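You operate a simulated robot arm through the tools that you are given. There is no shell and no other tool.

You run a simulated robot arm. Do the job below in one go: nothing can be reset, and whatever is moved stays where it is left.

## Task
Fit the orange gauge on the test port; prove it at 6 bar.
Fine: screw it hand tight, shut the red vent lever, wind up, see the green lamp, open the vent again; the gauge stays on.

The check looks at the end state, three seconds after you hand in, the way a careful person would. Anything else that was tipped, shoved, dropped, spilled or broken makes it a failure.

## Robot
A 7-joint arm with a two-finger parallel gripper, fixed in place. Base frame: the origin is on the floor under the middle of its stand, x ahead of it, y to its left, z up; the work surface is at about z = 850. Readings come in mm, degrees, newtons and seconds.
It reaches about 1372 mm from its shoulder. Its first joint turns from -149.0 to 149.0 degrees. Payload 3.43 kg.
The tool frame sits at the grasp point between the pads (the TCP): z along the fingers, y along the line on which they close. The tips reach 30 mm beyond it. Largest opening 94 mm; finger width 28, thickness 10; the body of the gripper, 50 by 96 mm, starts 55 mm behind the TCP.
Orientation is told as [roll, pitch, yaw] about the base's x, y, z axes, in that order, counted from this pose: with the fingers straight down and closing along the base's y, the tool's x points along the base's -x, its y along +y and its z along -z.

## Interface
- The arm moves only by the tool drive_tool. Its arguments are lists of equal length, an entry for each row: "slide": the shift along the base's x, y, z in units of 300 mm (1.0 is 300 mm), a list of three; "delta_rot": the turn, a rotation vector about the base's x, y, z in units of 45 degrees (1.0 is 45 degrees), a list of three. In form: {"slide": [[tx, ty, tz], ...], "delta_rot": [[ax, ay, az], ...]}. A call has 1 to 20 rows; each row is the pose to reach, as a shift and turn from the pose commanded when the call began. "grip" is the gripper command, from -1 (fully open) to 1 (shut), values between in proportion, set as the call begins (left out, the last holds). A call with a number of a shift or a turn outside -1 to 1 is refused whole. Rows are played at 5 a second. More than 50 mm and 8.6 degrees between two rows, or a gripper value outside its range, and nothing of the call is played. A pose out of reach is approached as far as the arm can. The call stops where the force on the tool passes 40 N (or 10 N more than at its start, if that is more) or the arm is blocked; 0.2 s more then pass. The fingers move at their own pace (about 45 mm/s each) and stop on an object; they squeeze with about 32 N. The grip force told is the motor's: it shows also when the fingers shut on nothing. Time passes only in rows, and 0.2 s behind the last, so rows that repeat a pose let the fingers close. It gives the time, the measured TCP pose, the force on the tool (base axes), the opening and the grip force at its end, in the units of the frame above (readings bear some noise), with the torque about the TCP (base axes, N m) and any sound that the robot's microphone picked up.
- Cameras (640 x 400 px; columns grow to the right, rows downward): "scene" is fixed at [48.6, 647.3, 1454.6]; the picture's right is [0.54, -0.84, 0.00], its down [-0.49, -0.31, -0.81] and it looks along [0.69, 0.44, -0.58] (base axes); focal length 277 px, centre (320, 200). "wrist" rides on the gripper at [76, 14, -103] in the tool frame; the picture's right is [-0.18, 0.98, 0.00], its down [-0.75, -0.14, -0.64] and it looks along [-0.63, -0.12, 0.77] (tool axes); focal length 243 px, centre (320, 200). There is no depth. A picture from a camera that has moved, and an enlarged one, comes with that camera's place and axes in the base frame and with its lens.
- capture(camera): a new picture of that camera. It takes no simulated time.
- enlarge(camera, box): a new picture of the part [left, top, right, bottom] of that camera's present view, enlarged. It takes no simulated time.
- hand_in(): hands the job in; it is judged then, once.

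Nothing tells you positions but the pictures and the camera data. Unless the task says otherwise, let go and move clear before handing in.

The tools are called after "Request:" by a JSON object that holds its "fn" and its "kwargs". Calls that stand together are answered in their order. drive_tool: Moves the arm, as the interface text tells. Its arguments: {"type":"object","properties":{"slide":{"type":"array","items":{"type":"array","items":{"type":"number"}}},"delta_rot":{"type":"array","items":{"type":"array","items":{"type":"number"}}},"grip":{"type":"number"}},"required":["slide","delta_rot"]} The other tools are called the same way: capture (camera) takes a picture; enlarge (camera, box) takes an enlarged picture of a part of a camera's view; hand_in () hands the job in.

At the start:

```text
time: 0.0
tcp_pos: [704.9, 692.2, 1234.1]
orientation: [-0.1, 0.0, 0.0]
contact_force: [0.2, -0.1, 0.1]
wrist_torque: [-0.02, -0.03, 0.02]
gripper_width: 93.6
grip_force: 0.1
```

scene: 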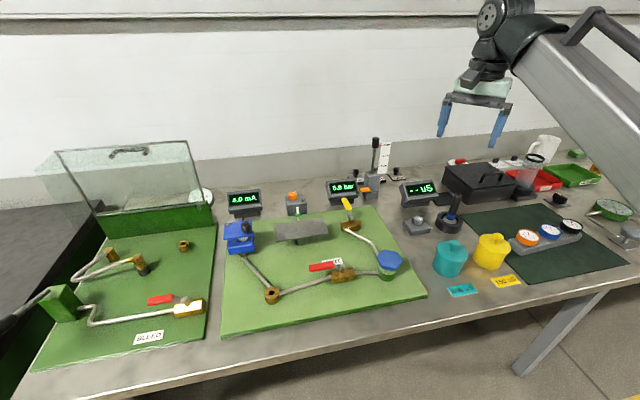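
wrist: 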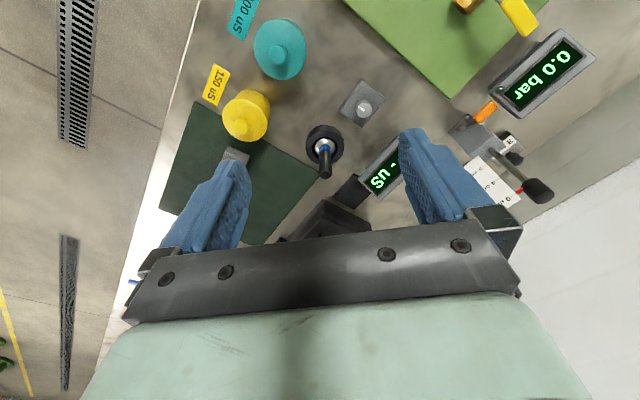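

I see a bench with two green boards, several meters, and a small rack of three gauges (orange, blue, black) at the right. First I'll look closer at each area before moving.

Request:
{"fn": "enlarge", "kwargs": {"camera": "scene", "box": [210, 130, 430, 340]}}

Request:
{"fn": "enlarge", "kwargs": {"camera": "scene", "box": [460, 180, 640, 290]}}

Request:
{"fn": "enlarge", "kwargs": {"camera": "scene", "box": [0, 130, 220, 370]}}

Request:
{"fn": "enlarge", "kwargs": {"camera": "scene", "box": [320, 120, 480, 240]}}

```text
1.90 times, centred on (320, 235) of scene
camera zoom: at [48.6, 647.3, 1454.6], right [0.54, -0.84, 0.0], down [-0.49, -0.31, -0.81], along [0.69, 0.44, -0.58], focal length 528 px, centre (320, 133)
```

zoom: 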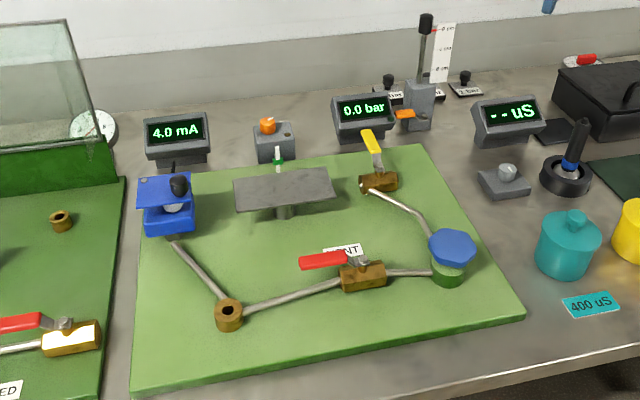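

```text
3.56 times, centred on (550, 235) of scene
camera zoom: at [48.6, 647.3, 1454.6], right [0.54, -0.84, 0.0], down [-0.49, -0.31, -0.81], along [0.69, 0.44, -0.58], focal length 985 px, centre (-498, 76)
```

zoom: 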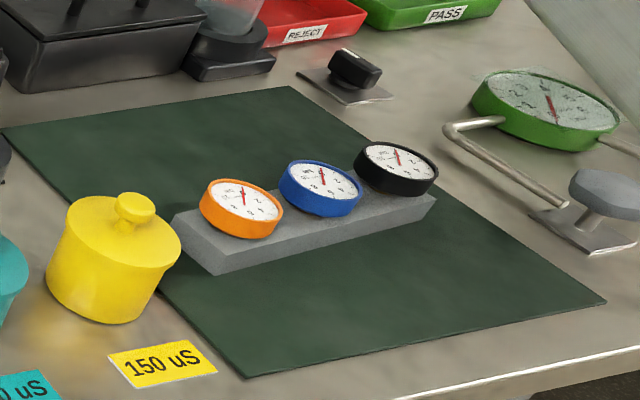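

```text
1.67 times, centred on (110, 250) of scene
camera zoom: at [48.6, 647.3, 1454.6], right [0.54, -0.84, 0.0], down [-0.49, -0.31, -0.81], along [0.69, 0.44, -0.58], focal length 462 px, centre (670, 117)
```

zoom: 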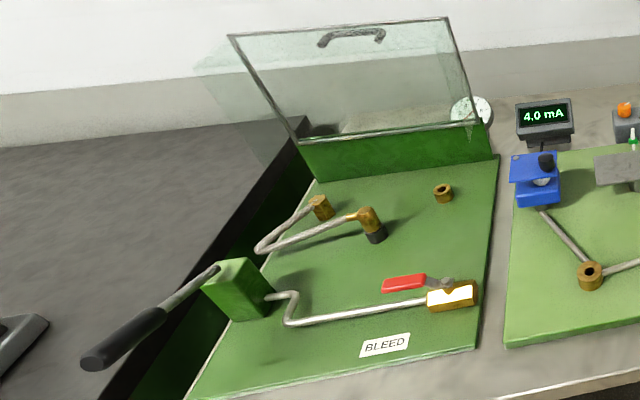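

```text
3.33 times, centred on (400, 180) of scene
camera zoom: at [48.6, 647.3, 1454.6], right [0.54, -0.84, 0.0], down [-0.49, -0.31, -0.81], along [0.69, 0.44, -0.58], focal length 923 px, centre (53, 267)
```

zoom: 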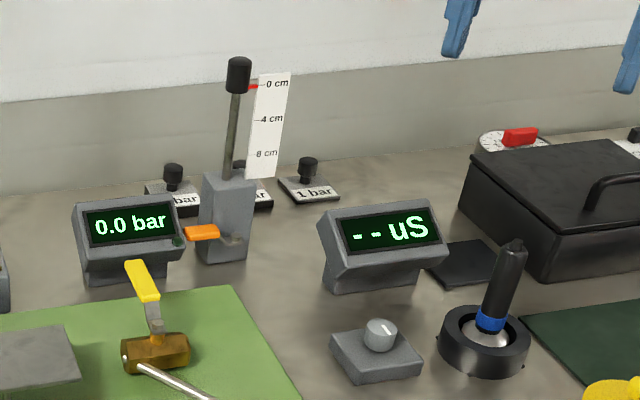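

Before handling anything I want to understand the middle board (test port boss at about (335,968), red vent lever, blue hex part) from closer up. I'll move the arm high over the bench, staying at z≈1234, toward the board to look with the wrist camera.

Request:
{"fn": "drive_tool", "kwargs": {"slide": [[-0.15, 0.07, 0], [-0.3, 0.14, 0], [-0.45, 0.21, 0], [-0.6, 0.28, 0], [-0.75, 0.35, 0], [-0.9, 0.42, 0], [-1.0, 0.47, 0]], "delta_rot": [[0, 0, 0], [0, 0, 0], [0, 0, 0], [0, 0, 0], [0, 0, 0], [0, 0, 0], [0, 0, 0]]}}

Request:
{"fn": "capture", "kwargs": {"camera": "wrist"}}

Request:
{"fn": "capture", "kwargs": {"camera": "scene"}}

```text
time: 1.6
tcp_pos: [406.1, 833.8, 1237.3]
orientation: [0.6, -0.2, -0.1]
contact_force: [0.4, 0.7, 0.0]
wrist_torque: [-0.02, 0.01, 0.0]
gripper_width: 93.8
grip_force: 0.1
```

```text
taken
camera wrist: at [327.5, 847.7, 1339.0], right [0.18, 0.98, 0.01], down [0.75, -0.15, 0.64], along [0.63, -0.11, -0.77], focal length 243 px, centre (320, 200)
```

wrist: 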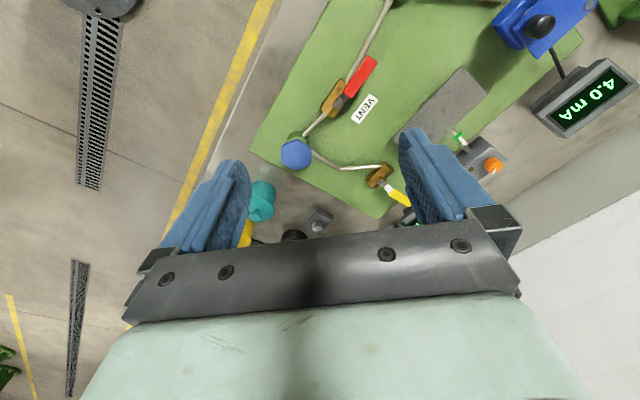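

```text
taken
```

scene: 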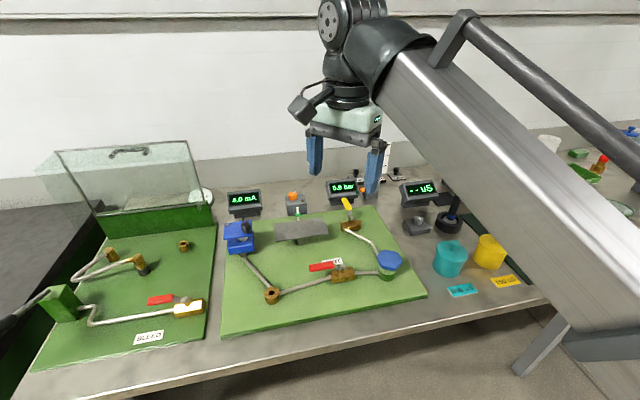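

The middle board carries the port, the red VENT valve, a blue hex-topped unit and a yellow valve. I'll enlarge the wrist view to read the parts.

Request:
{"fn": "enlarge", "kwargs": {"camera": "wrist", "box": [250, 0, 450, 125]}}

Request:
{"fn": "enlarge", "kwargs": {"camera": "wrist", "box": [250, 110, 450, 235]}}

Request:
{"fn": "enlarge", "kwargs": {"camera": "wrist", "box": [440, 0, 640, 190]}}

Request:
{"fn": "enlarge", "kwargs": {"camera": "scene", "box": [320, 220, 420, 300]}}

Request:
{"fn": "enlarge", "kwargs": {"camera": "scene", "box": [215, 200, 335, 320]}}

```text
3.20 times, centred on (350, 62) of wrist
camera zoom: at [327.5, 847.7, 1339.0], right [0.18, 0.98, 0.01], down [0.75, -0.15, 0.64], along [0.63, -0.11, -0.77], focal length 776 px, centre (224, 640)
```

zoom: 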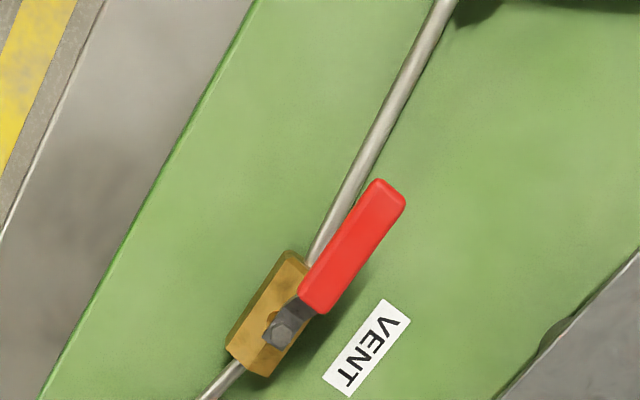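

```text
3.20 times, centred on (350, 172) of wrist
camera zoom: at [327.5, 847.7, 1339.0], right [0.18, 0.98, 0.01], down [0.75, -0.15, 0.64], along [0.63, -0.11, -0.77], focal length 776 px, centre (224, 288)
```

zoom: 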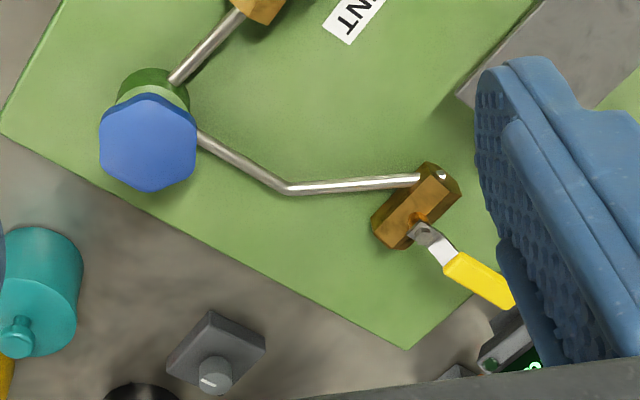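

```text
2.11 times, centred on (540, 95) of wrist
camera zoom: at [327.5, 847.7, 1339.0], right [0.18, 0.98, 0.01], down [0.75, -0.15, 0.64], along [0.63, -0.11, -0.77], focal length 511 px, centre (-143, 421)
```

zoom: 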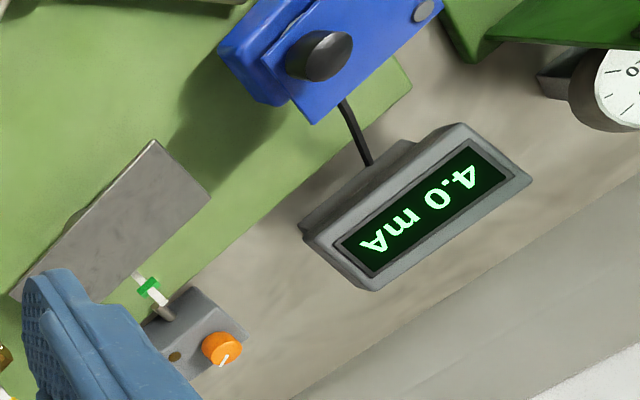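

```text
5.00 times, centred on (370, 260) of scene
camera zoom: at [48.6, 647.3, 1454.6], right [0.54, -0.84, 0.0], down [-0.49, -0.31, -0.81], along [0.69, 0.44, -0.58], focal length 1385 px, centre (70, -100)
```

zoom: 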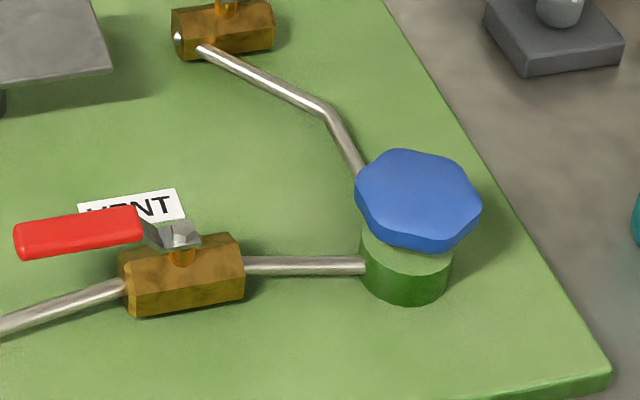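

```text
3.33 times, centred on (275, 260) of scene
camera zoom: at [48.6, 647.3, 1454.6], right [0.54, -0.84, 0.0], down [-0.49, -0.31, -0.81], along [0.69, 0.44, -0.58], focal length 923 px, centre (470, 0)
```

zoom: 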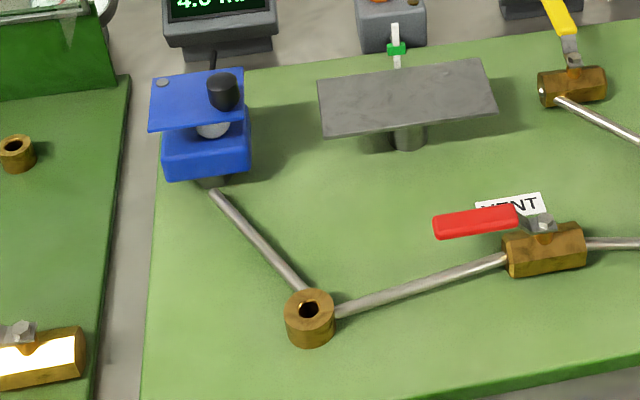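

The middle board's lever lies along its pipe (open), the port is the brass boss with a hole, and I still need to find out what is "wound up". I'll lower and yaw the wrist to look toward the wall for labels and the lamp.

Request:
{"fn": "drive_tool", "kwargs": {"slide": [[0.03, 0.01, -0.07], [0.07, 0.02, -0.15], [0.11, 0.03, -0.25], [0.15, 0.04, -0.35], [0.19, 0.05, -0.45], [0.23, 0.06, -0.55], [0.267, 0.077, -0.633]], "delta_rot": [[0, 0, 0.14], [0, 0, 0.28], [0, 0, 0.42], [0, 0, 0.56], [0, 0, 0.7], [0, 0, 0.85], [0, 0, 1.0]]}}

Request:
{"fn": "capture", "kwargs": {"camera": "wrist"}}

```text
time: 3.2
tcp_pos: [485.7, 858.1, 1042.1]
orientation: [0.0, 0.0, 45.2]
contact_force: [-0.2, -0.2, 0.5]
wrist_torque: [0.04, -0.01, 0.0]
gripper_width: 93.9
grip_force: 0.1
```

```text
taken
camera wrist: at [420.8, 813.8, 1145.2], right [-0.57, 0.82, 0.0], down [0.63, 0.43, 0.64], along [0.53, 0.36, -0.77], focal length 243 px, centre (320, 200)
```

wrist: 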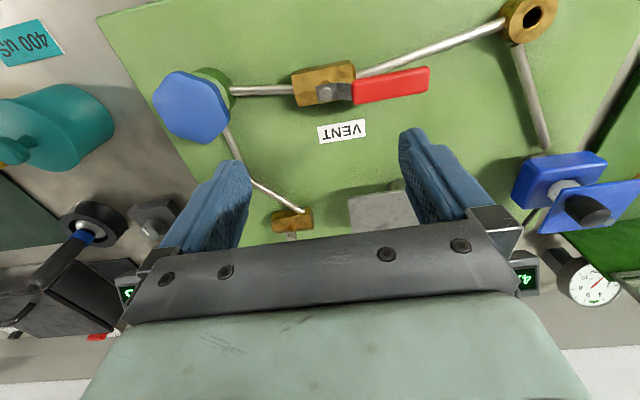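

Request:
{"fn": "enlarge", "kwargs": {"camera": "wrist", "box": [130, 40, 290, 180]}}

Request:
{"fn": "enlarge", "kwargs": {"camera": "wrist", "box": [270, 40, 440, 150]}}

Request:
{"fn": "enlarge", "kwargs": {"camera": "wrist", "box": [470, 0, 640, 240]}}

Request:
{"fn": "enlarge", "kwargs": {"camera": "scene", "box": [270, 150, 430, 240]}}

Request:
{"fn": "capture", "kwargs": {"camera": "scene"}}

```text
2.86 times, centred on (210, 110) of wrist
camera zoom: at [420.8, 813.8, 1145.2], right [-0.57, 0.82, 0.0], down [0.63, 0.43, 0.64], along [0.53, 0.36, -0.77], focal length 693 px, centre (634, 457)
```

zoom: 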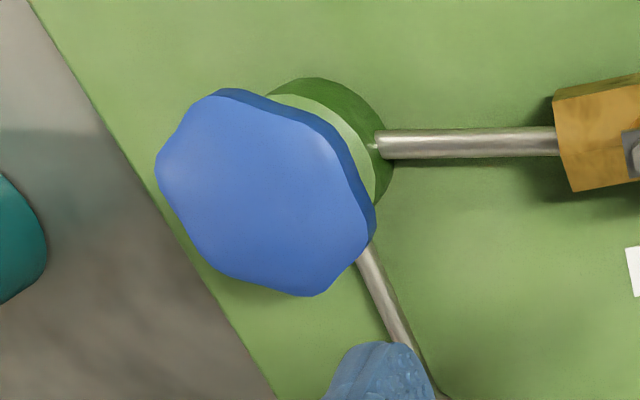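

```text
3.64 times, centred on (355, 95) of wrist
camera zoom: at [420.8, 813.8, 1145.2], right [-0.57, 0.82, 0.0], down [0.63, 0.43, 0.64], along [0.53, 0.36, -0.77], focal length 882 px, centre (193, 582)
```

zoom: 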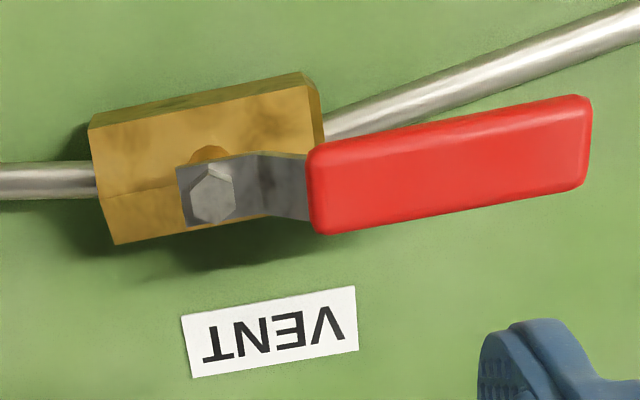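

```text
1.67 times, centred on (555, 120) of wrist
camera zoom: at [420.8, 813.8, 1145.2], right [-0.57, 0.82, 0.0], down [0.63, 0.43, 0.64], along [0.53, 0.36, -0.77], focal length 404 px, centre (-72, 333)
```

zoom: 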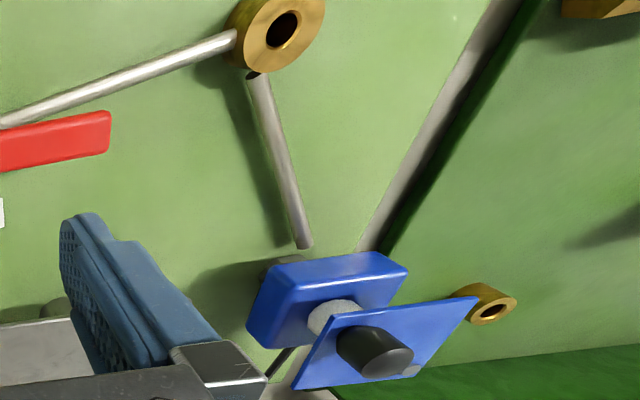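

```text
4.00 times, centred on (350, 195) of scene
camera zoom: at [48.6, 647.3, 1454.6], right [0.54, -0.84, 0.0], down [-0.49, -0.31, -0.81], along [0.69, 0.44, -0.58], focal length 1108 px, centre (200, 220)
```

zoom: 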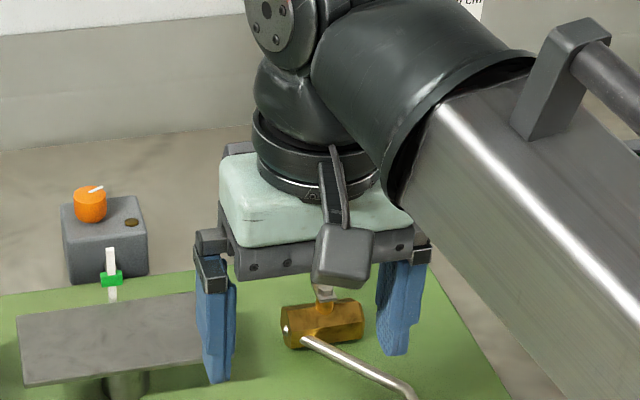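

```text
taken
```

scene: 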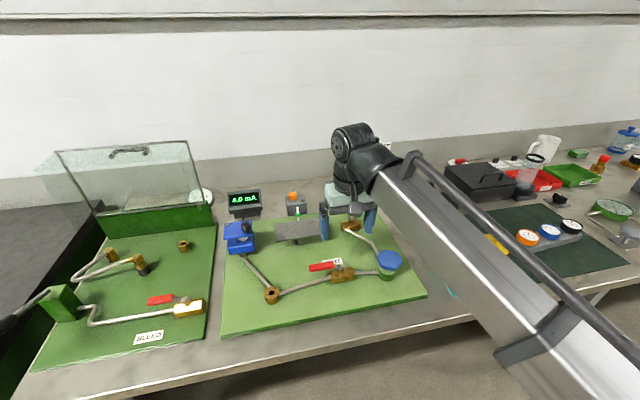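

The blue lobed wheel on a threaded green pot is the hand-wound screw press, and the display with the small dark lamp is "0.0 bar". Next I go back over the gauge rack (orange at about (872,462)), rotated so the camera looks along the bench, to measure the gauge.

Request:
{"fn": "drive_tool", "kwargs": {"slide": [[0.0, 0.0, 0.12], [0.05, -0.05, 0.25], [0.13, -0.12, 0.36], [0.23, -0.21, 0.46], [0.33, -0.31, 0.527], [0.43, -0.41, 0.527], [0.53, -0.5, 0.527]], "delta_rot": [[0, 0, -0.14], [0, 0, -0.28], [0, 0, -0.42], [0, 0, -0.56], [0, 0, -0.7], [0, 0, -0.85], [0, 0, -1.0]]}}

Request:
{"fn": "drive_tool", "kwargs": {"slide": [[0.1, -0.1, 0.0], [0.2, -0.2, 0.0], [0.3, -0.3, -0.05], [0.37, -0.37, -0.12], [0.44, -0.45, -0.2], [0.513, -0.523, -0.3], [0.513, -0.523, -0.4]], "delta_rot": [[0, 0, -0.14], [0, 0, -0.28], [0, 0, -0.42], [0, 0, -0.56], [0, 0, -0.7], [0, 0, -0.8], [0, 0, -0.889]]}}

Request:
{"fn": "capture", "kwargs": {"camera": "wrist"}}

```text
refused: row 4 steps farther than a row can; nothing moved
```

```text
time: 4.7
tcp_pos: [639.1, 698.7, 948.6]
orientation: [0.1, -0.3, 7.2]
contact_force: [-5.2, 0.3, 18.6]
wrist_torque: [-0.94, -0.08, -0.29]
gripper_width: 94.0
grip_force: 0.0
stopped in row 7: the force on the tool passed its limit at 67 N (the readings are from after the stop); the commanded pose is now the measured one
```

```text
taken
camera wrist: at [561.1, 702.7, 1050.8], right [0.06, 1.0, 0.0], down [0.76, -0.05, 0.65], along [0.65, -0.04, -0.76], focal length 243 px, centre (320, 200)
```

wrist: 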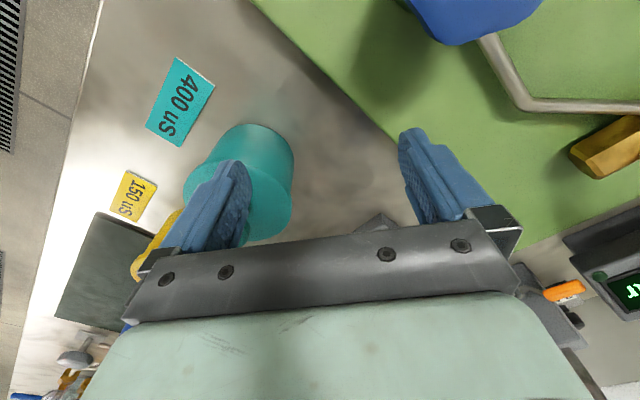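

My first call was refused and the second ran from too low a height, so a finger has come down on the teal pot. That was my sequencing error; I'll lift straight up right away and check the pot.

Request:
{"fn": "drive_tool", "kwargs": {"slide": [[0, 0, 0.03], [0, 0, 0.08], [0, 0, 0.2], [0, 0, 0.33], [0, 0, 0.48], [0, 0, 0.63], [0, 0, 0.78]], "delta_rot": [[0, 0, 0], [0, 0, 0], [0, 0, 0], [0, 0, 0], [0, 0, 0], [0, 0, 0], [0, 0, 0]]}}

Request:
{"fn": "capture", "kwargs": {"camera": "wrist"}}

Request:
{"fn": "capture", "kwargs": {"camera": "scene"}}

```text
time: 6.3
tcp_pos: [642.0, 698.9, 1181.7]
orientation: [0.0, -0.4, 7.3]
contact_force: [-0.7, 0.1, 0.2]
wrist_torque: [0.01, 0.04, 0.0]
gripper_width: 94.1
grip_force: 0.0
```

```text
taken
camera wrist: at [563.0, 703.3, 1284.1], right [0.06, 1.0, 0.0], down [0.76, -0.05, 0.65], along [0.65, -0.04, -0.76], focal length 243 px, centre (320, 200)
```

wrist: 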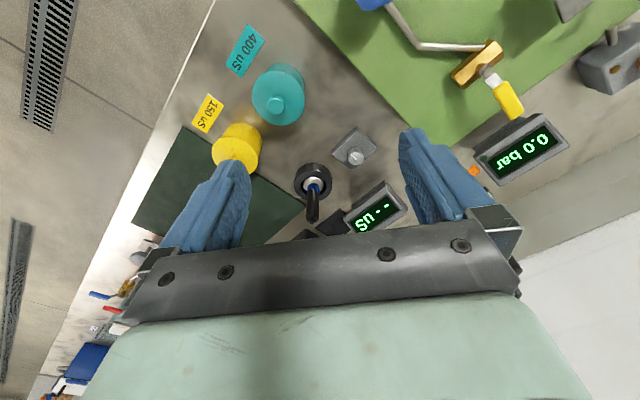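

```text
taken
```

scene: 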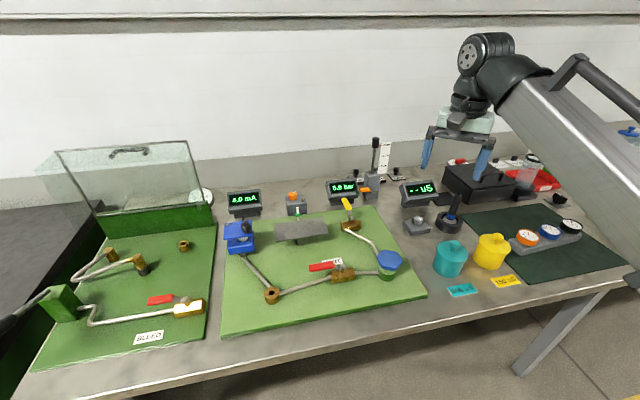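

Request:
{"fn": "enlarge", "kwargs": {"camera": "scene", "box": [390, 180, 530, 310]}}

Request:
{"fn": "enlarge", "kwargs": {"camera": "wrist", "box": [180, 10, 420, 230]}}

```text
3.08 times, centred on (460, 245) of scene
camera zoom: at [48.6, 647.3, 1454.6], right [0.54, -0.84, 0.0], down [-0.49, -0.31, -0.81], along [0.69, 0.44, -0.58], focal length 852 px, centre (-111, 62)
```

zoom: 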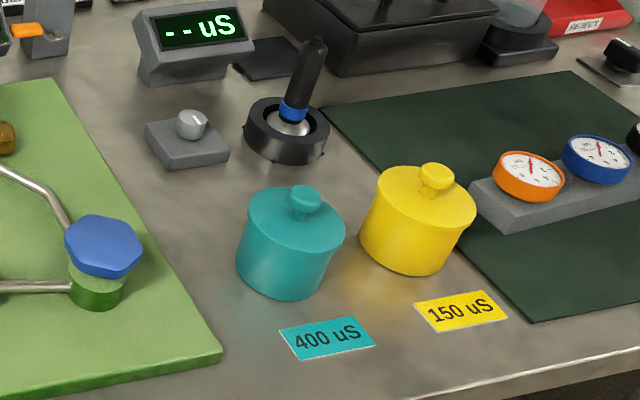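

```text
1.82 times, centred on (300, 120) of wrist
camera zoom: at [563.0, 703.3, 1284.1], right [0.06, 1.0, 0.0], down [0.76, -0.05, 0.65], along [0.65, -0.04, -0.76], focal length 441 px, centre (356, 346)
```

zoom: 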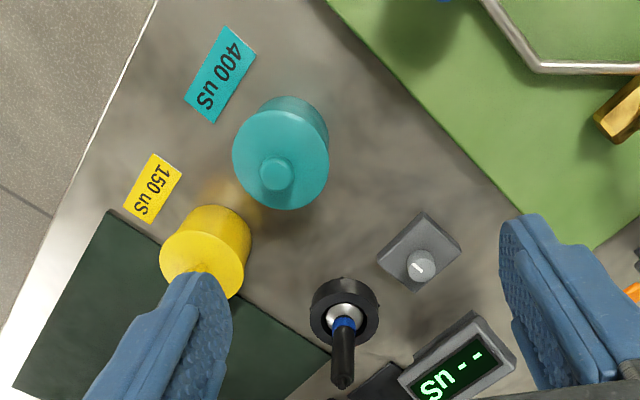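

The teal pot is upright and in the same place as before, with its lid and knob intact. From now on I'll do one move at a time. Next I go at z≈1180 to over the gauge rack, then look.

Request:
{"fn": "drive_tool", "kwargs": {"slide": [[0.07, -0.07, 0], [0.15, -0.14, 0], [0.22, -0.21, 0], [0.3, -0.28, 0], [0.38, -0.35, 0], [0.45, -0.42, 0], [0.527, -0.493, 0]], "delta_rot": [[0, 0, -0.13], [0, 0, -0.27], [0, 0, -0.4], [0, 0, -0.54], [0, 0, -0.68], [0, 0, -0.82], [0, 0, -0.95]]}}

Request:
{"fn": "capture", "kwargs": {"camera": "wrist"}}

Request:
{"fn": "capture", "kwargs": {"camera": "scene"}}

```text
time: 7.9
tcp_pos: [799.3, 551.6, 1182.0]
orientation: [0.1, -0.3, -35.7]
contact_force: [0.2, 0.2, 0.3]
wrist_torque: [-0.01, -0.03, 0.0]
gripper_width: 94.0
grip_force: 0.1
```

```text
taken
camera wrist: at [744.2, 608.1, 1283.8], right [0.72, 0.69, 0.0], down [0.53, -0.55, 0.65], along [0.45, -0.47, -0.76], focal length 243 px, centre (320, 200)
```

wrist: 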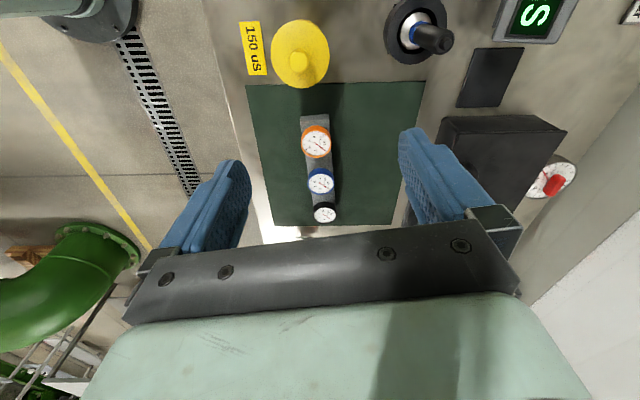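

```text
taken
```

scene: 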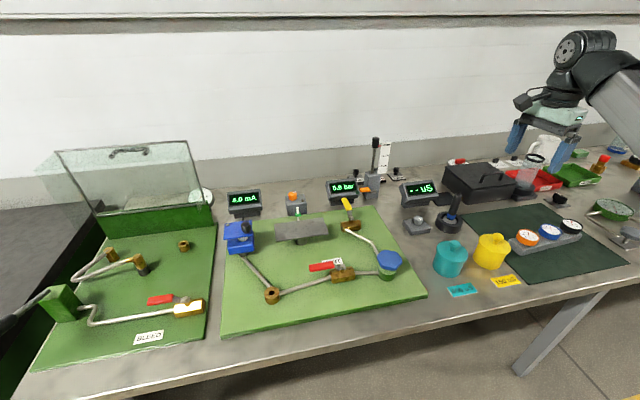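

The rack runs at about −41° in the base frame, with the orange gauge at about (873,463). I'll zoom in to see its tilt and shape.

Request:
{"fn": "enlarge", "kwargs": {"camera": "wrist", "box": [270, 100, 370, 230]}}

Request:
{"fn": "enlarge", "kwargs": {"camera": "scene", "box": [500, 205, 600, 265]}}

```text
3.08 times, centred on (320, 165) of wrist
camera zoom: at [744.2, 608.1, 1283.8], right [0.72, 0.69, 0.0], down [0.53, -0.55, 0.65], along [0.45, -0.47, -0.76], focal length 746 px, centre (320, 308)
```

zoom: 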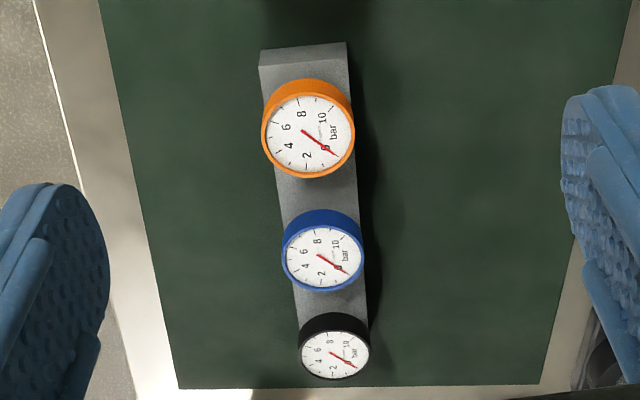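

```text
6.40 times, centred on (550, 235) of scene
camera zoom: at [48.6, 647.3, 1454.6], right [0.54, -0.84, 0.0], down [-0.49, -0.31, -0.81], along [0.69, 0.44, -0.58], focal length 1773 px, centre (-1152, -24)
```

zoom: 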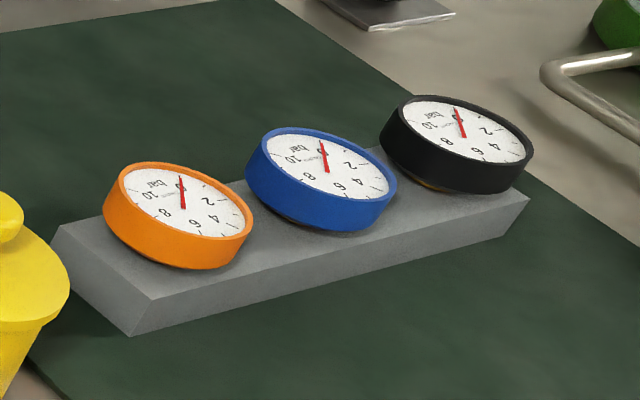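

The gauges lie flat, dial up, about 52 mm across: orange top at (874,463,909), with the rack top at about z=875. I'll move over the orange gauge with the fingers closing across the rack, stopping at z≈1000 to check alignment.

Request:
{"fn": "drive_tool", "kwargs": {"slide": [[0.06, -0.07, 0], [0.12, -0.15, 0], [0.19, -0.22, -0.05], [0.249, -0.296, -0.15], [0.249, -0.296, -0.3], [0.249, -0.296, -0.45], [0.249, -0.296, -0.607]], "delta_rot": [[0, 0, -0.03], [0, 0, -0.06], [0, 0, -0.09], [0, 0, -0.118], [0, 0, -0.118], [0, 0, -0.118], [0, 0, -0.118]], "grip": -1}}

Request:
{"fn": "capture", "kwargs": {"camera": "wrist"}}

Request:
{"fn": "enlarge", "kwargs": {"camera": "scene", "box": [460, 120, 620, 280]}}

```text
time: 9.5
tcp_pos: [874.8, 459.9, 1000.0]
orientation: [0.1, -0.4, -40.8]
contact_force: [0.0, 0.7, -0.1]
wrist_torque: [0.02, -0.02, 0.05]
gripper_width: 93.8
grip_force: 0.0
```

```text
taken
camera wrist: at [823.7, 520.5, 1101.5], right [0.78, 0.62, 0.0], down [0.47, -0.6, 0.65], along [0.4, -0.51, -0.76], focal length 243 px, centre (320, 200)
```

wrist: 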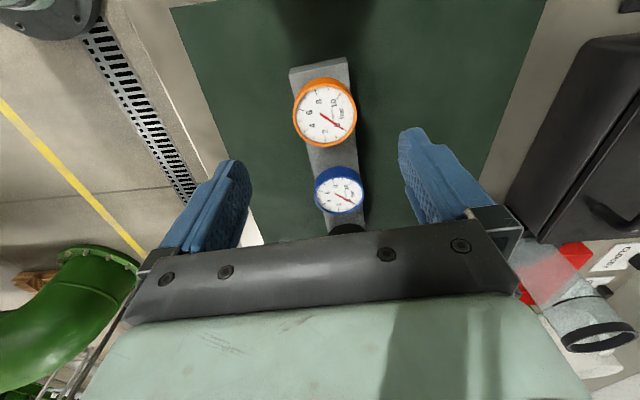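

```text
2.50 times, centred on (540, 200) of scene
camera zoom: at [48.6, 647.3, 1454.6], right [0.54, -0.84, 0.0], down [-0.49, -0.31, -0.81], along [0.69, 0.44, -0.58], focal length 693 px, centre (-230, 200)
```

zoom: 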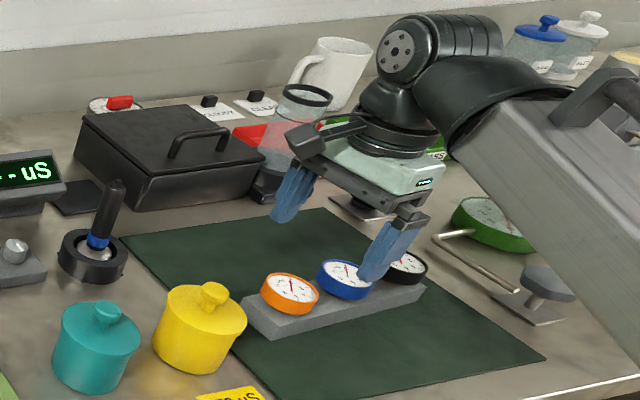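

The gauge appears slightly off from directly under the grasp point. I'll zoom for a precise center.

Request:
{"fn": "enlarge", "kwargs": {"camera": "wrist", "box": [270, 55, 380, 165]}}

```text
3.64 times, centred on (325, 110) of wrist
camera zoom: at [823.7, 520.5, 1101.5], right [0.78, 0.62, 0.0], down [0.47, -0.6, 0.65], along [0.4, -0.51, -0.76], focal length 882 px, centre (302, 527)
```

zoom: 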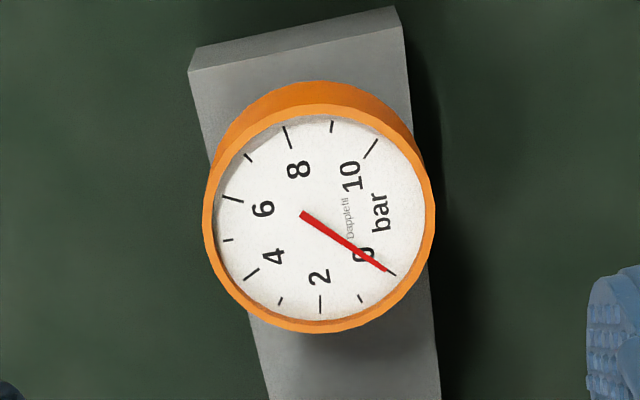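

The gauge centre comes out at about (873.5,465), so I shift ~5 mm in +y and descend to TCP z≈912. That puts the tips at ~882, below the body's rim but above the rack.

Request:
{"fn": "drive_tool", "kwargs": {"slide": [[-0.003, 0.017, 0], [-0.003, 0.017, -0.08], [-0.003, 0.017, -0.16], [-0.003, 0.017, -0.22], [-0.003, 0.017, -0.26], [-0.003, 0.017, -0.293]], "delta_rot": [[0, 0, 0], [0, 0, 0], [0, 0, 0], [0, 0, 0], [0, 0, 0], [0, 0, 0]]}}

Request:
{"fn": "capture", "kwargs": {"camera": "wrist"}}

Request:
{"fn": "enlarge", "kwargs": {"camera": "scene", "box": [490, 170, 600, 270]}}

```text
time: 10.9
tcp_pos: [871.0, 466.0, 910.0]
orientation: [0.1, -0.4, -40.8]
contact_force: [-0.2, 0.2, 0.2]
wrist_torque: [-0.02, -0.04, 0.01]
gripper_width: 93.7
grip_force: 0.1
```

```text
taken
camera wrist: at [822.8, 528.1, 1012.6], right [0.78, 0.62, 0.0], down [0.47, -0.6, 0.65], along [0.4, -0.51, -0.76], focal length 243 px, centre (320, 200)
```

wrist: 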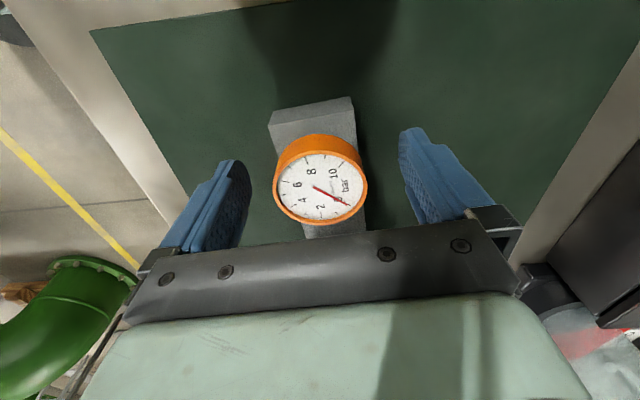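

```text
4.00 times, centred on (545, 220) of scene
camera zoom: at [48.6, 647.3, 1454.6], right [0.54, -0.84, 0.0], down [-0.49, -0.31, -0.81], along [0.69, 0.44, -0.58], focal length 1108 px, centre (-580, 120)
```

zoom: 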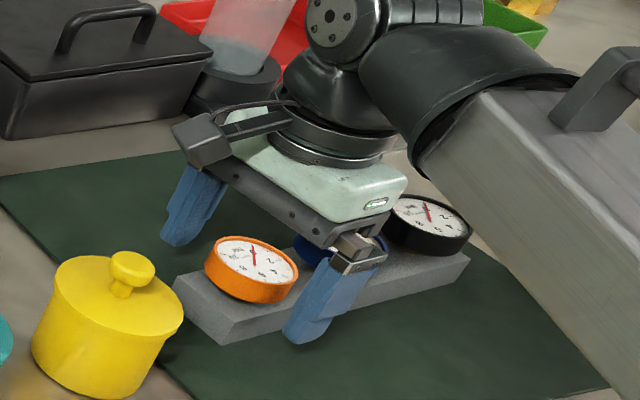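

Nearly aligned; the zoom should confirm the remaining offset is only 2–3 mm along the rack.

Request:
{"fn": "enlarge", "kwargs": {"camera": "wrist", "box": [230, 110, 420, 250]}}

```text
2.86 times, centred on (325, 180) of wrist
camera zoom: at [822.8, 528.1, 1012.6], right [0.78, 0.62, 0.0], down [0.47, -0.6, 0.65], along [0.4, -0.51, -0.76], focal length 693 px, centre (306, 257)
```

zoom: 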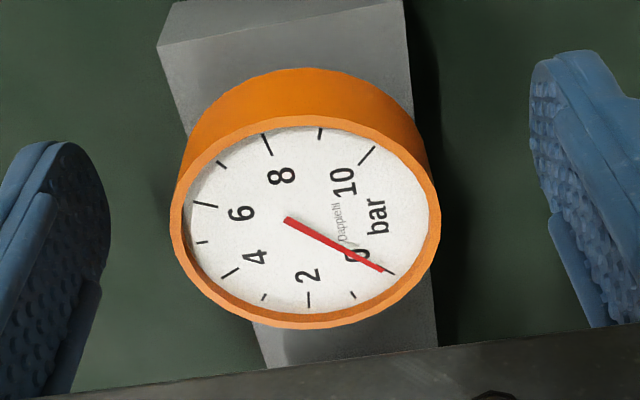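

The gauge is centred between the fingers within about 1 mm. Closing the gripper on it now.

Request:
{"fn": "drive_tool", "kwargs": {"slide": [[0, 0, 0], [0, 0, 0], [0, 0, 0], [0, 0, 0], [0, 0, 0], [0, 0, 0]], "delta_rot": [[0, 0, 0], [0, 0, 0], [0, 0, 0], [0, 0, 0], [0, 0, 0], [0, 0, 0]], "grip": 1}}

Request:
{"fn": "capture", "kwargs": {"camera": "wrist"}}

```text
time: 12.3
tcp_pos: [871.9, 466.7, 911.1]
orientation: [0.0, -0.4, -40.8]
contact_force: [-4.4, -3.4, -0.4]
wrist_torque: [-0.09, 0.08, -0.12]
gripper_width: 52.0
grip_force: 31.7
```

```text
taken
camera wrist: at [822.6, 527.8, 1013.0], right [0.78, 0.62, 0.0], down [0.47, -0.6, 0.65], along [0.4, -0.51, -0.76], focal length 243 px, centre (320, 200)
```

wrist: 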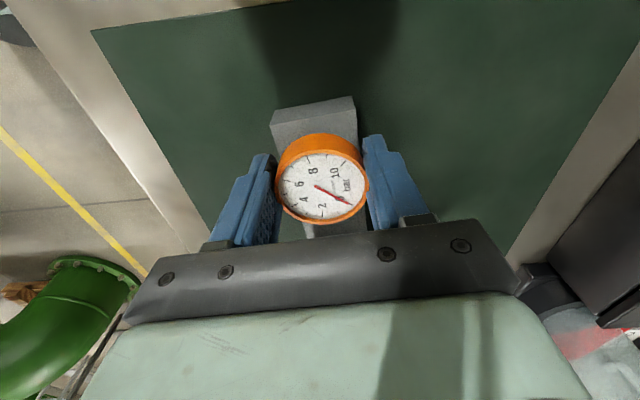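

Gripped at 52 mm width. I'll lift straight up in small steps and check that only the orange gauge comes.

Request:
{"fn": "drive_tool", "kwargs": {"slide": [[0, 0, 0.02], [0, 0, 0.05], [0, 0, 0.09], [0, 0, 0.14], [0, 0, 0.2], [0, 0, 0.28], [0, 0, 0.36], [0, 0, 0.44]], "delta_rot": [[0, 0, 0], [0, 0, 0], [0, 0, 0], [0, 0, 0], [0, 0, 0], [0, 0, 0], [0, 0, 0], [0, 0, 0]]}}

Request:
{"fn": "capture", "kwargs": {"camera": "wrist"}}

Request:
{"fn": "enlarge", "kwargs": {"camera": "scene", "box": [490, 120, 620, 270]}}

```text
time: 14.1
tcp_pos: [873.9, 466.9, 1043.4]
orientation: [0.0, -0.4, -40.7]
contact_force: [0.0, 0.1, -1.1]
wrist_torque: [0.0, 0.03, -0.01]
gripper_width: 51.6
grip_force: 32.3
```

```text
taken
camera wrist: at [824.0, 528.4, 1145.1], right [0.78, 0.62, 0.0], down [0.47, -0.6, 0.65], along [0.4, -0.51, -0.76], focal length 243 px, centre (320, 200)
```

wrist: 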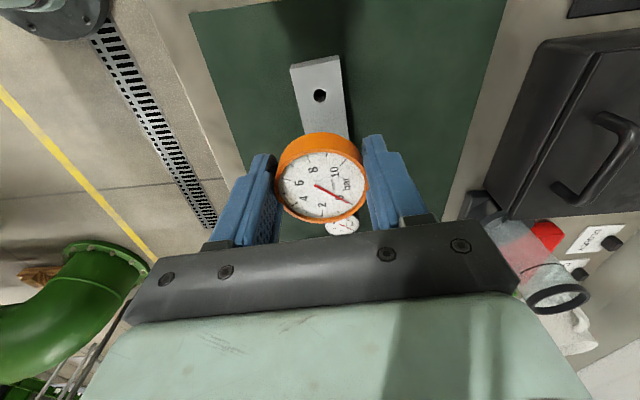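

```text
2.67 times, centred on (555, 195) of scene
camera zoom: at [48.6, 647.3, 1454.6], right [0.54, -0.84, 0.0], down [-0.49, -0.31, -0.81], along [0.69, 0.44, -0.58], focal length 739 px, centre (-307, 213)
```

zoom: 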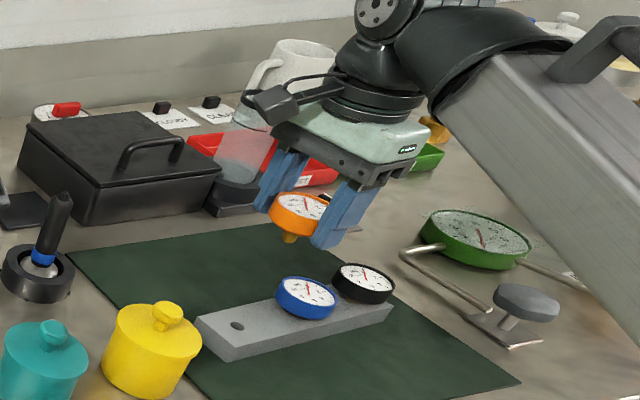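

The orange gauge is out of the rack and the blue and black ones are undisturbed. Now I carry it high (z≈1180) toward the test port at roughly (335,968), turning the wrist as I go so there's room to screw clockwise.

Request:
{"fn": "drive_tool", "kwargs": {"slide": [[0, 0, 0.12], [-0.06, 0.055, 0.24], [-0.15, 0.14, 0.34], [-0.25, 0.235, 0.41], [-0.36, 0.335, 0.457], [-0.46, 0.43, 0.457], [-0.56, 0.525, 0.457], [-0.66, 0.62, 0.457], [-0.76, 0.715, 0.457], [-0.86, 0.81, 0.457], [-0.9, 0.835, 0.457]], "delta_rot": [[0, 0, 0.09], [0, 0, 0.18], [0, 0, 0.27], [0, 0, 0.36], [0, 0, 0.45], [0, 0, 0.54], [0, 0, 0.63], [0, 0, 0.72], [0, 0, 0.81], [0, 0, 0.9], [0, 0, 1.0]]}}

```text
time: 16.5
tcp_pos: [603.1, 719.6, 1179.0]
orientation: [0.0, -0.4, 4.3]
contact_force: [-0.7, -0.5, -0.8]
wrist_torque: [0.04, 0.01, -0.02]
gripper_width: 51.4
grip_force: 32.0
```

Carried fine. Second leg: to above the port at z≈1090 for measuring.

Request:
{"fn": "drive_tool", "kwargs": {"slide": [[-0.1, 0.09, 0], [-0.2, 0.185, 0], [-0.3, 0.28, 0], [-0.4, 0.37, 0], [-0.5, 0.465, 0], [-0.6, 0.56, 0], [-0.7, 0.65, 0], [-0.8, 0.74, -0.05], [-0.88, 0.815, -0.12], [-0.88, 0.815, -0.22], [-0.88, 0.815, -0.3]], "delta_rot": [[0, 0, 0.09], [0, 0, 0.18], [0, 0, 0.27], [0, 0, 0.36], [0, 0, 0.45], [0, 0, 0.54], [0, 0, 0.63], [0, 0, 0.72], [0, 0, 0.81], [0, 0, 0.9], [0, 0, 1.0]]}}

Request:
{"fn": "capture", "kwargs": {"camera": "wrist"}}

Request:
{"fn": "capture", "kwargs": {"camera": "scene"}}

```text
time: 18.9
tcp_pos: [339.0, 962.0, 1088.2]
orientation: [0.0, -0.6, 49.3]
contact_force: [0.6, 0.5, -2.1]
wrist_torque: [0.03, -0.01, 0.01]
gripper_width: 51.5
grip_force: 32.5
```

```text
taken
camera wrist: at [277.6, 912.9, 1190.8], right [-0.62, 0.78, 0.0], down [0.6, 0.47, 0.65], along [0.51, 0.41, -0.76], focal length 243 px, centre (320, 200)
```

wrist: 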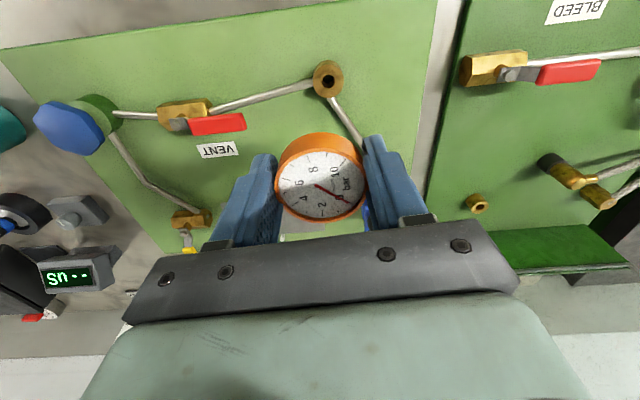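

```text
taken
```

scene: 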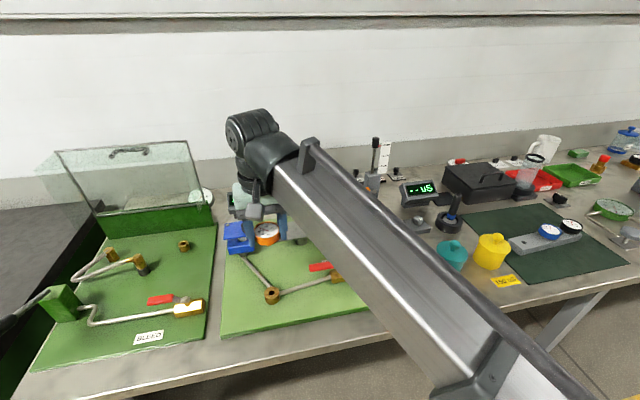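

The port boss is visible just above the gauge in the wrist picture. Zooming in on it and on the gauge's stem from the scene camera.

Request:
{"fn": "enlarge", "kwargs": {"camera": "wrist", "box": [290, 50, 370, 110]}}

Request:
{"fn": "enlarge", "kwargs": {"camera": "scene", "box": [215, 190, 335, 320]}}

```text
6.67 times, centred on (330, 80) of wrist
camera zoom: at [277.6, 912.9, 1190.8], right [-0.62, 0.78, 0.0], down [0.6, 0.47, 0.65], along [0.51, 0.41, -0.76], focal length 1618 px, centre (253, 1000)
```

zoom: 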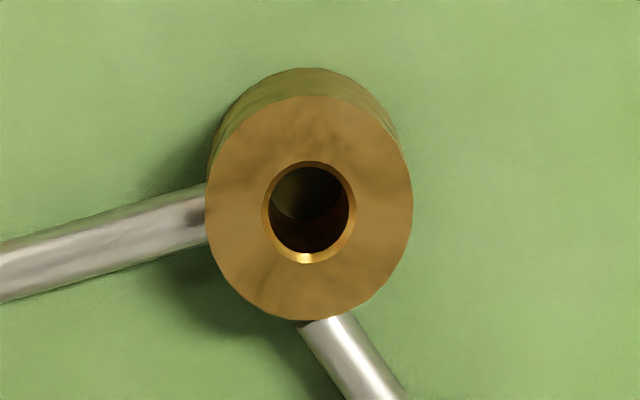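

```text
3.08 times, centred on (275, 255) of scene
camera zoom: at [48.6, 647.3, 1454.6], right [0.54, -0.84, 0.0], down [-0.49, -0.31, -0.81], along [0.69, 0.44, -0.58], focal length 852 px, centre (458, 31)
```

zoom: 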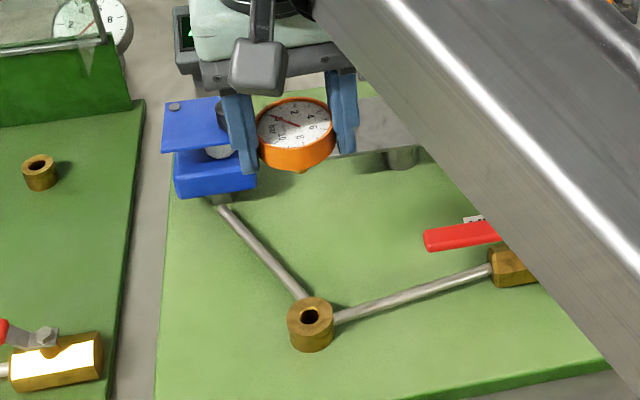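

The port centre comes out near (336,968) with its top at about z=879. I'll correct the small offset, level out the 0.6° tilt, and descend to z≈982 to measure again from closer; the gauge stem stays well above the boss.

Request:
{"fn": "drive_tool", "kwargs": {"slide": [[-0.008, 0.023, 0], [-0.008, 0.023, -0.1], [-0.008, 0.023, -0.2], [-0.008, 0.023, -0.29], [-0.008, 0.023, -0.353], [-0.008, 0.023, -0.353]], "delta_rot": [[0, 0.013, 0], [0, 0.013, 0], [0, 0.013, 0], [0, 0.013, 0], [0, 0.013, 0], [0, 0.013, 0]]}}

Request:
{"fn": "capture", "kwargs": {"camera": "wrist"}}

Request:
{"fn": "enlarge", "kwargs": {"camera": "wrist", "box": [270, 70, 380, 150]}}

Request:
{"fn": "enlarge", "kwargs": {"camera": "scene", "box": [225, 200, 335, 320]}}

```text
time: 20.3
tcp_pos: [336.6, 969.3, 983.9]
orientation: [0.5, 0.0, 49.2]
contact_force: [-0.3, 0.0, -1.8]
wrist_torque: [-0.02, -0.01, -0.04]
gripper_width: 51.3
grip_force: 32.1
```

```text
taken
camera wrist: at [275.2, 920.7, 1086.1], right [-0.62, 0.78, 0.01], down [0.6, 0.47, 0.64], along [0.5, 0.4, -0.77], focal length 243 px, centre (320, 200)
```

wrist: 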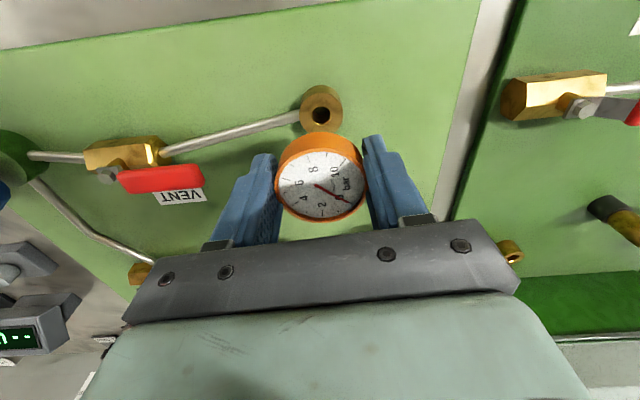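

```text
5.00 times, centred on (325, 110) of wrist
camera zoom: at [275.2, 920.7, 1086.1], right [-0.62, 0.78, 0.01], down [0.6, 0.47, 0.64], along [0.5, 0.4, -0.77], focal length 1213 px, centre (295, 650)
```

zoom: 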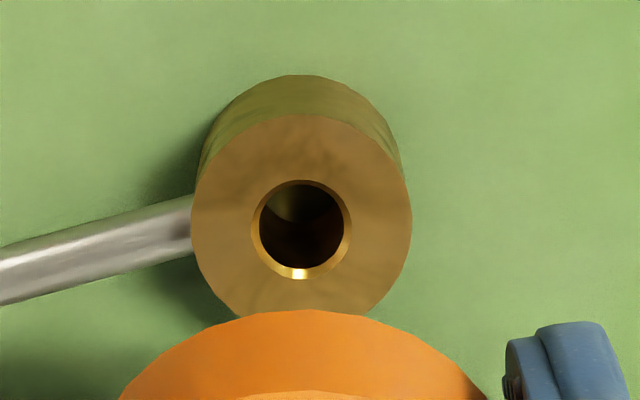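

```text
3.33 times, centred on (280, 260) of scene
camera zoom: at [48.6, 647.3, 1454.6], right [0.54, -0.84, 0.0], down [-0.49, -0.31, -0.81], along [0.69, 0.44, -0.58], focal length 923 px, centre (453, 0)
```

zoom: 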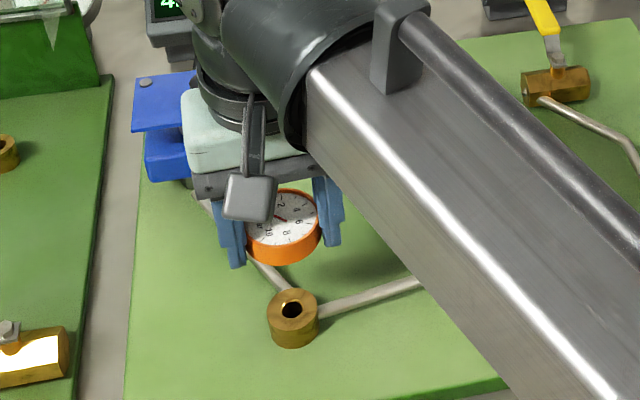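

The lateral offset across the view is under 1 mm, but along the viewing direction the result depends on the boss height. Rotating the wrist by +45° about the same point gives a second viewing direction and more room for clockwise screwing.

Request:
{"fn": "drive_tool", "kwargs": {"slide": [[0, 0, 0], [0, 0, 0], [0, 0, 0], [0, 0, 0], [0, 0, 0], [0, 0, 0], [0, 0, 0], [0, 0, 0], [0, 0, 0]], "delta_rot": [[0, 0, 0.14], [0, 0, 0.28], [0, 0, 0.42], [0, 0, 0.56], [0, 0, 0.7], [0, 0, 0.85], [0, 0, 1.0], [0, 0, 1.0], [0, 0, 1.0]]}}

Request:
{"fn": "capture", "kwargs": {"camera": "wrist"}}

Request:
{"fn": "enlarge", "kwargs": {"camera": "wrist", "box": [270, 70, 380, 150]}}

```text
time: 22.3
tcp_pos: [336.5, 969.3, 983.6]
orientation: [0.4, 0.0, 94.2]
contact_force: [1.1, -0.4, -1.0]
wrist_torque: [0.02, -0.03, 0.0]
gripper_width: 51.4
grip_force: 31.6
```

```text
taken
camera wrist: at [327.3, 892.4, 1086.3], right [-0.99, 0.11, 0.01], down [0.09, 0.76, 0.64], along [0.07, 0.64, -0.77], focal length 243 px, centre (320, 200)
```

wrist: 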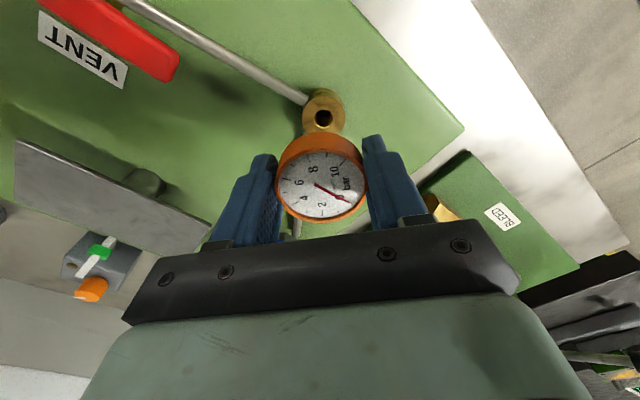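

```text
5.00 times, centred on (325, 110) of wrist
camera zoom: at [327.3, 892.4, 1086.3], right [-0.99, 0.11, 0.01], down [0.09, 0.76, 0.64], along [0.07, 0.64, -0.77], focal length 1213 px, centre (295, 650)
```

zoom: 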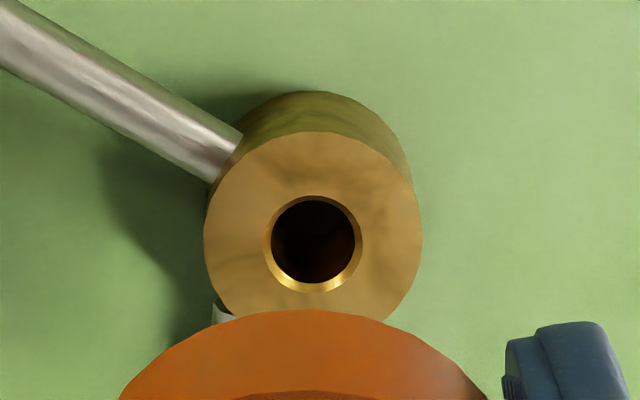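

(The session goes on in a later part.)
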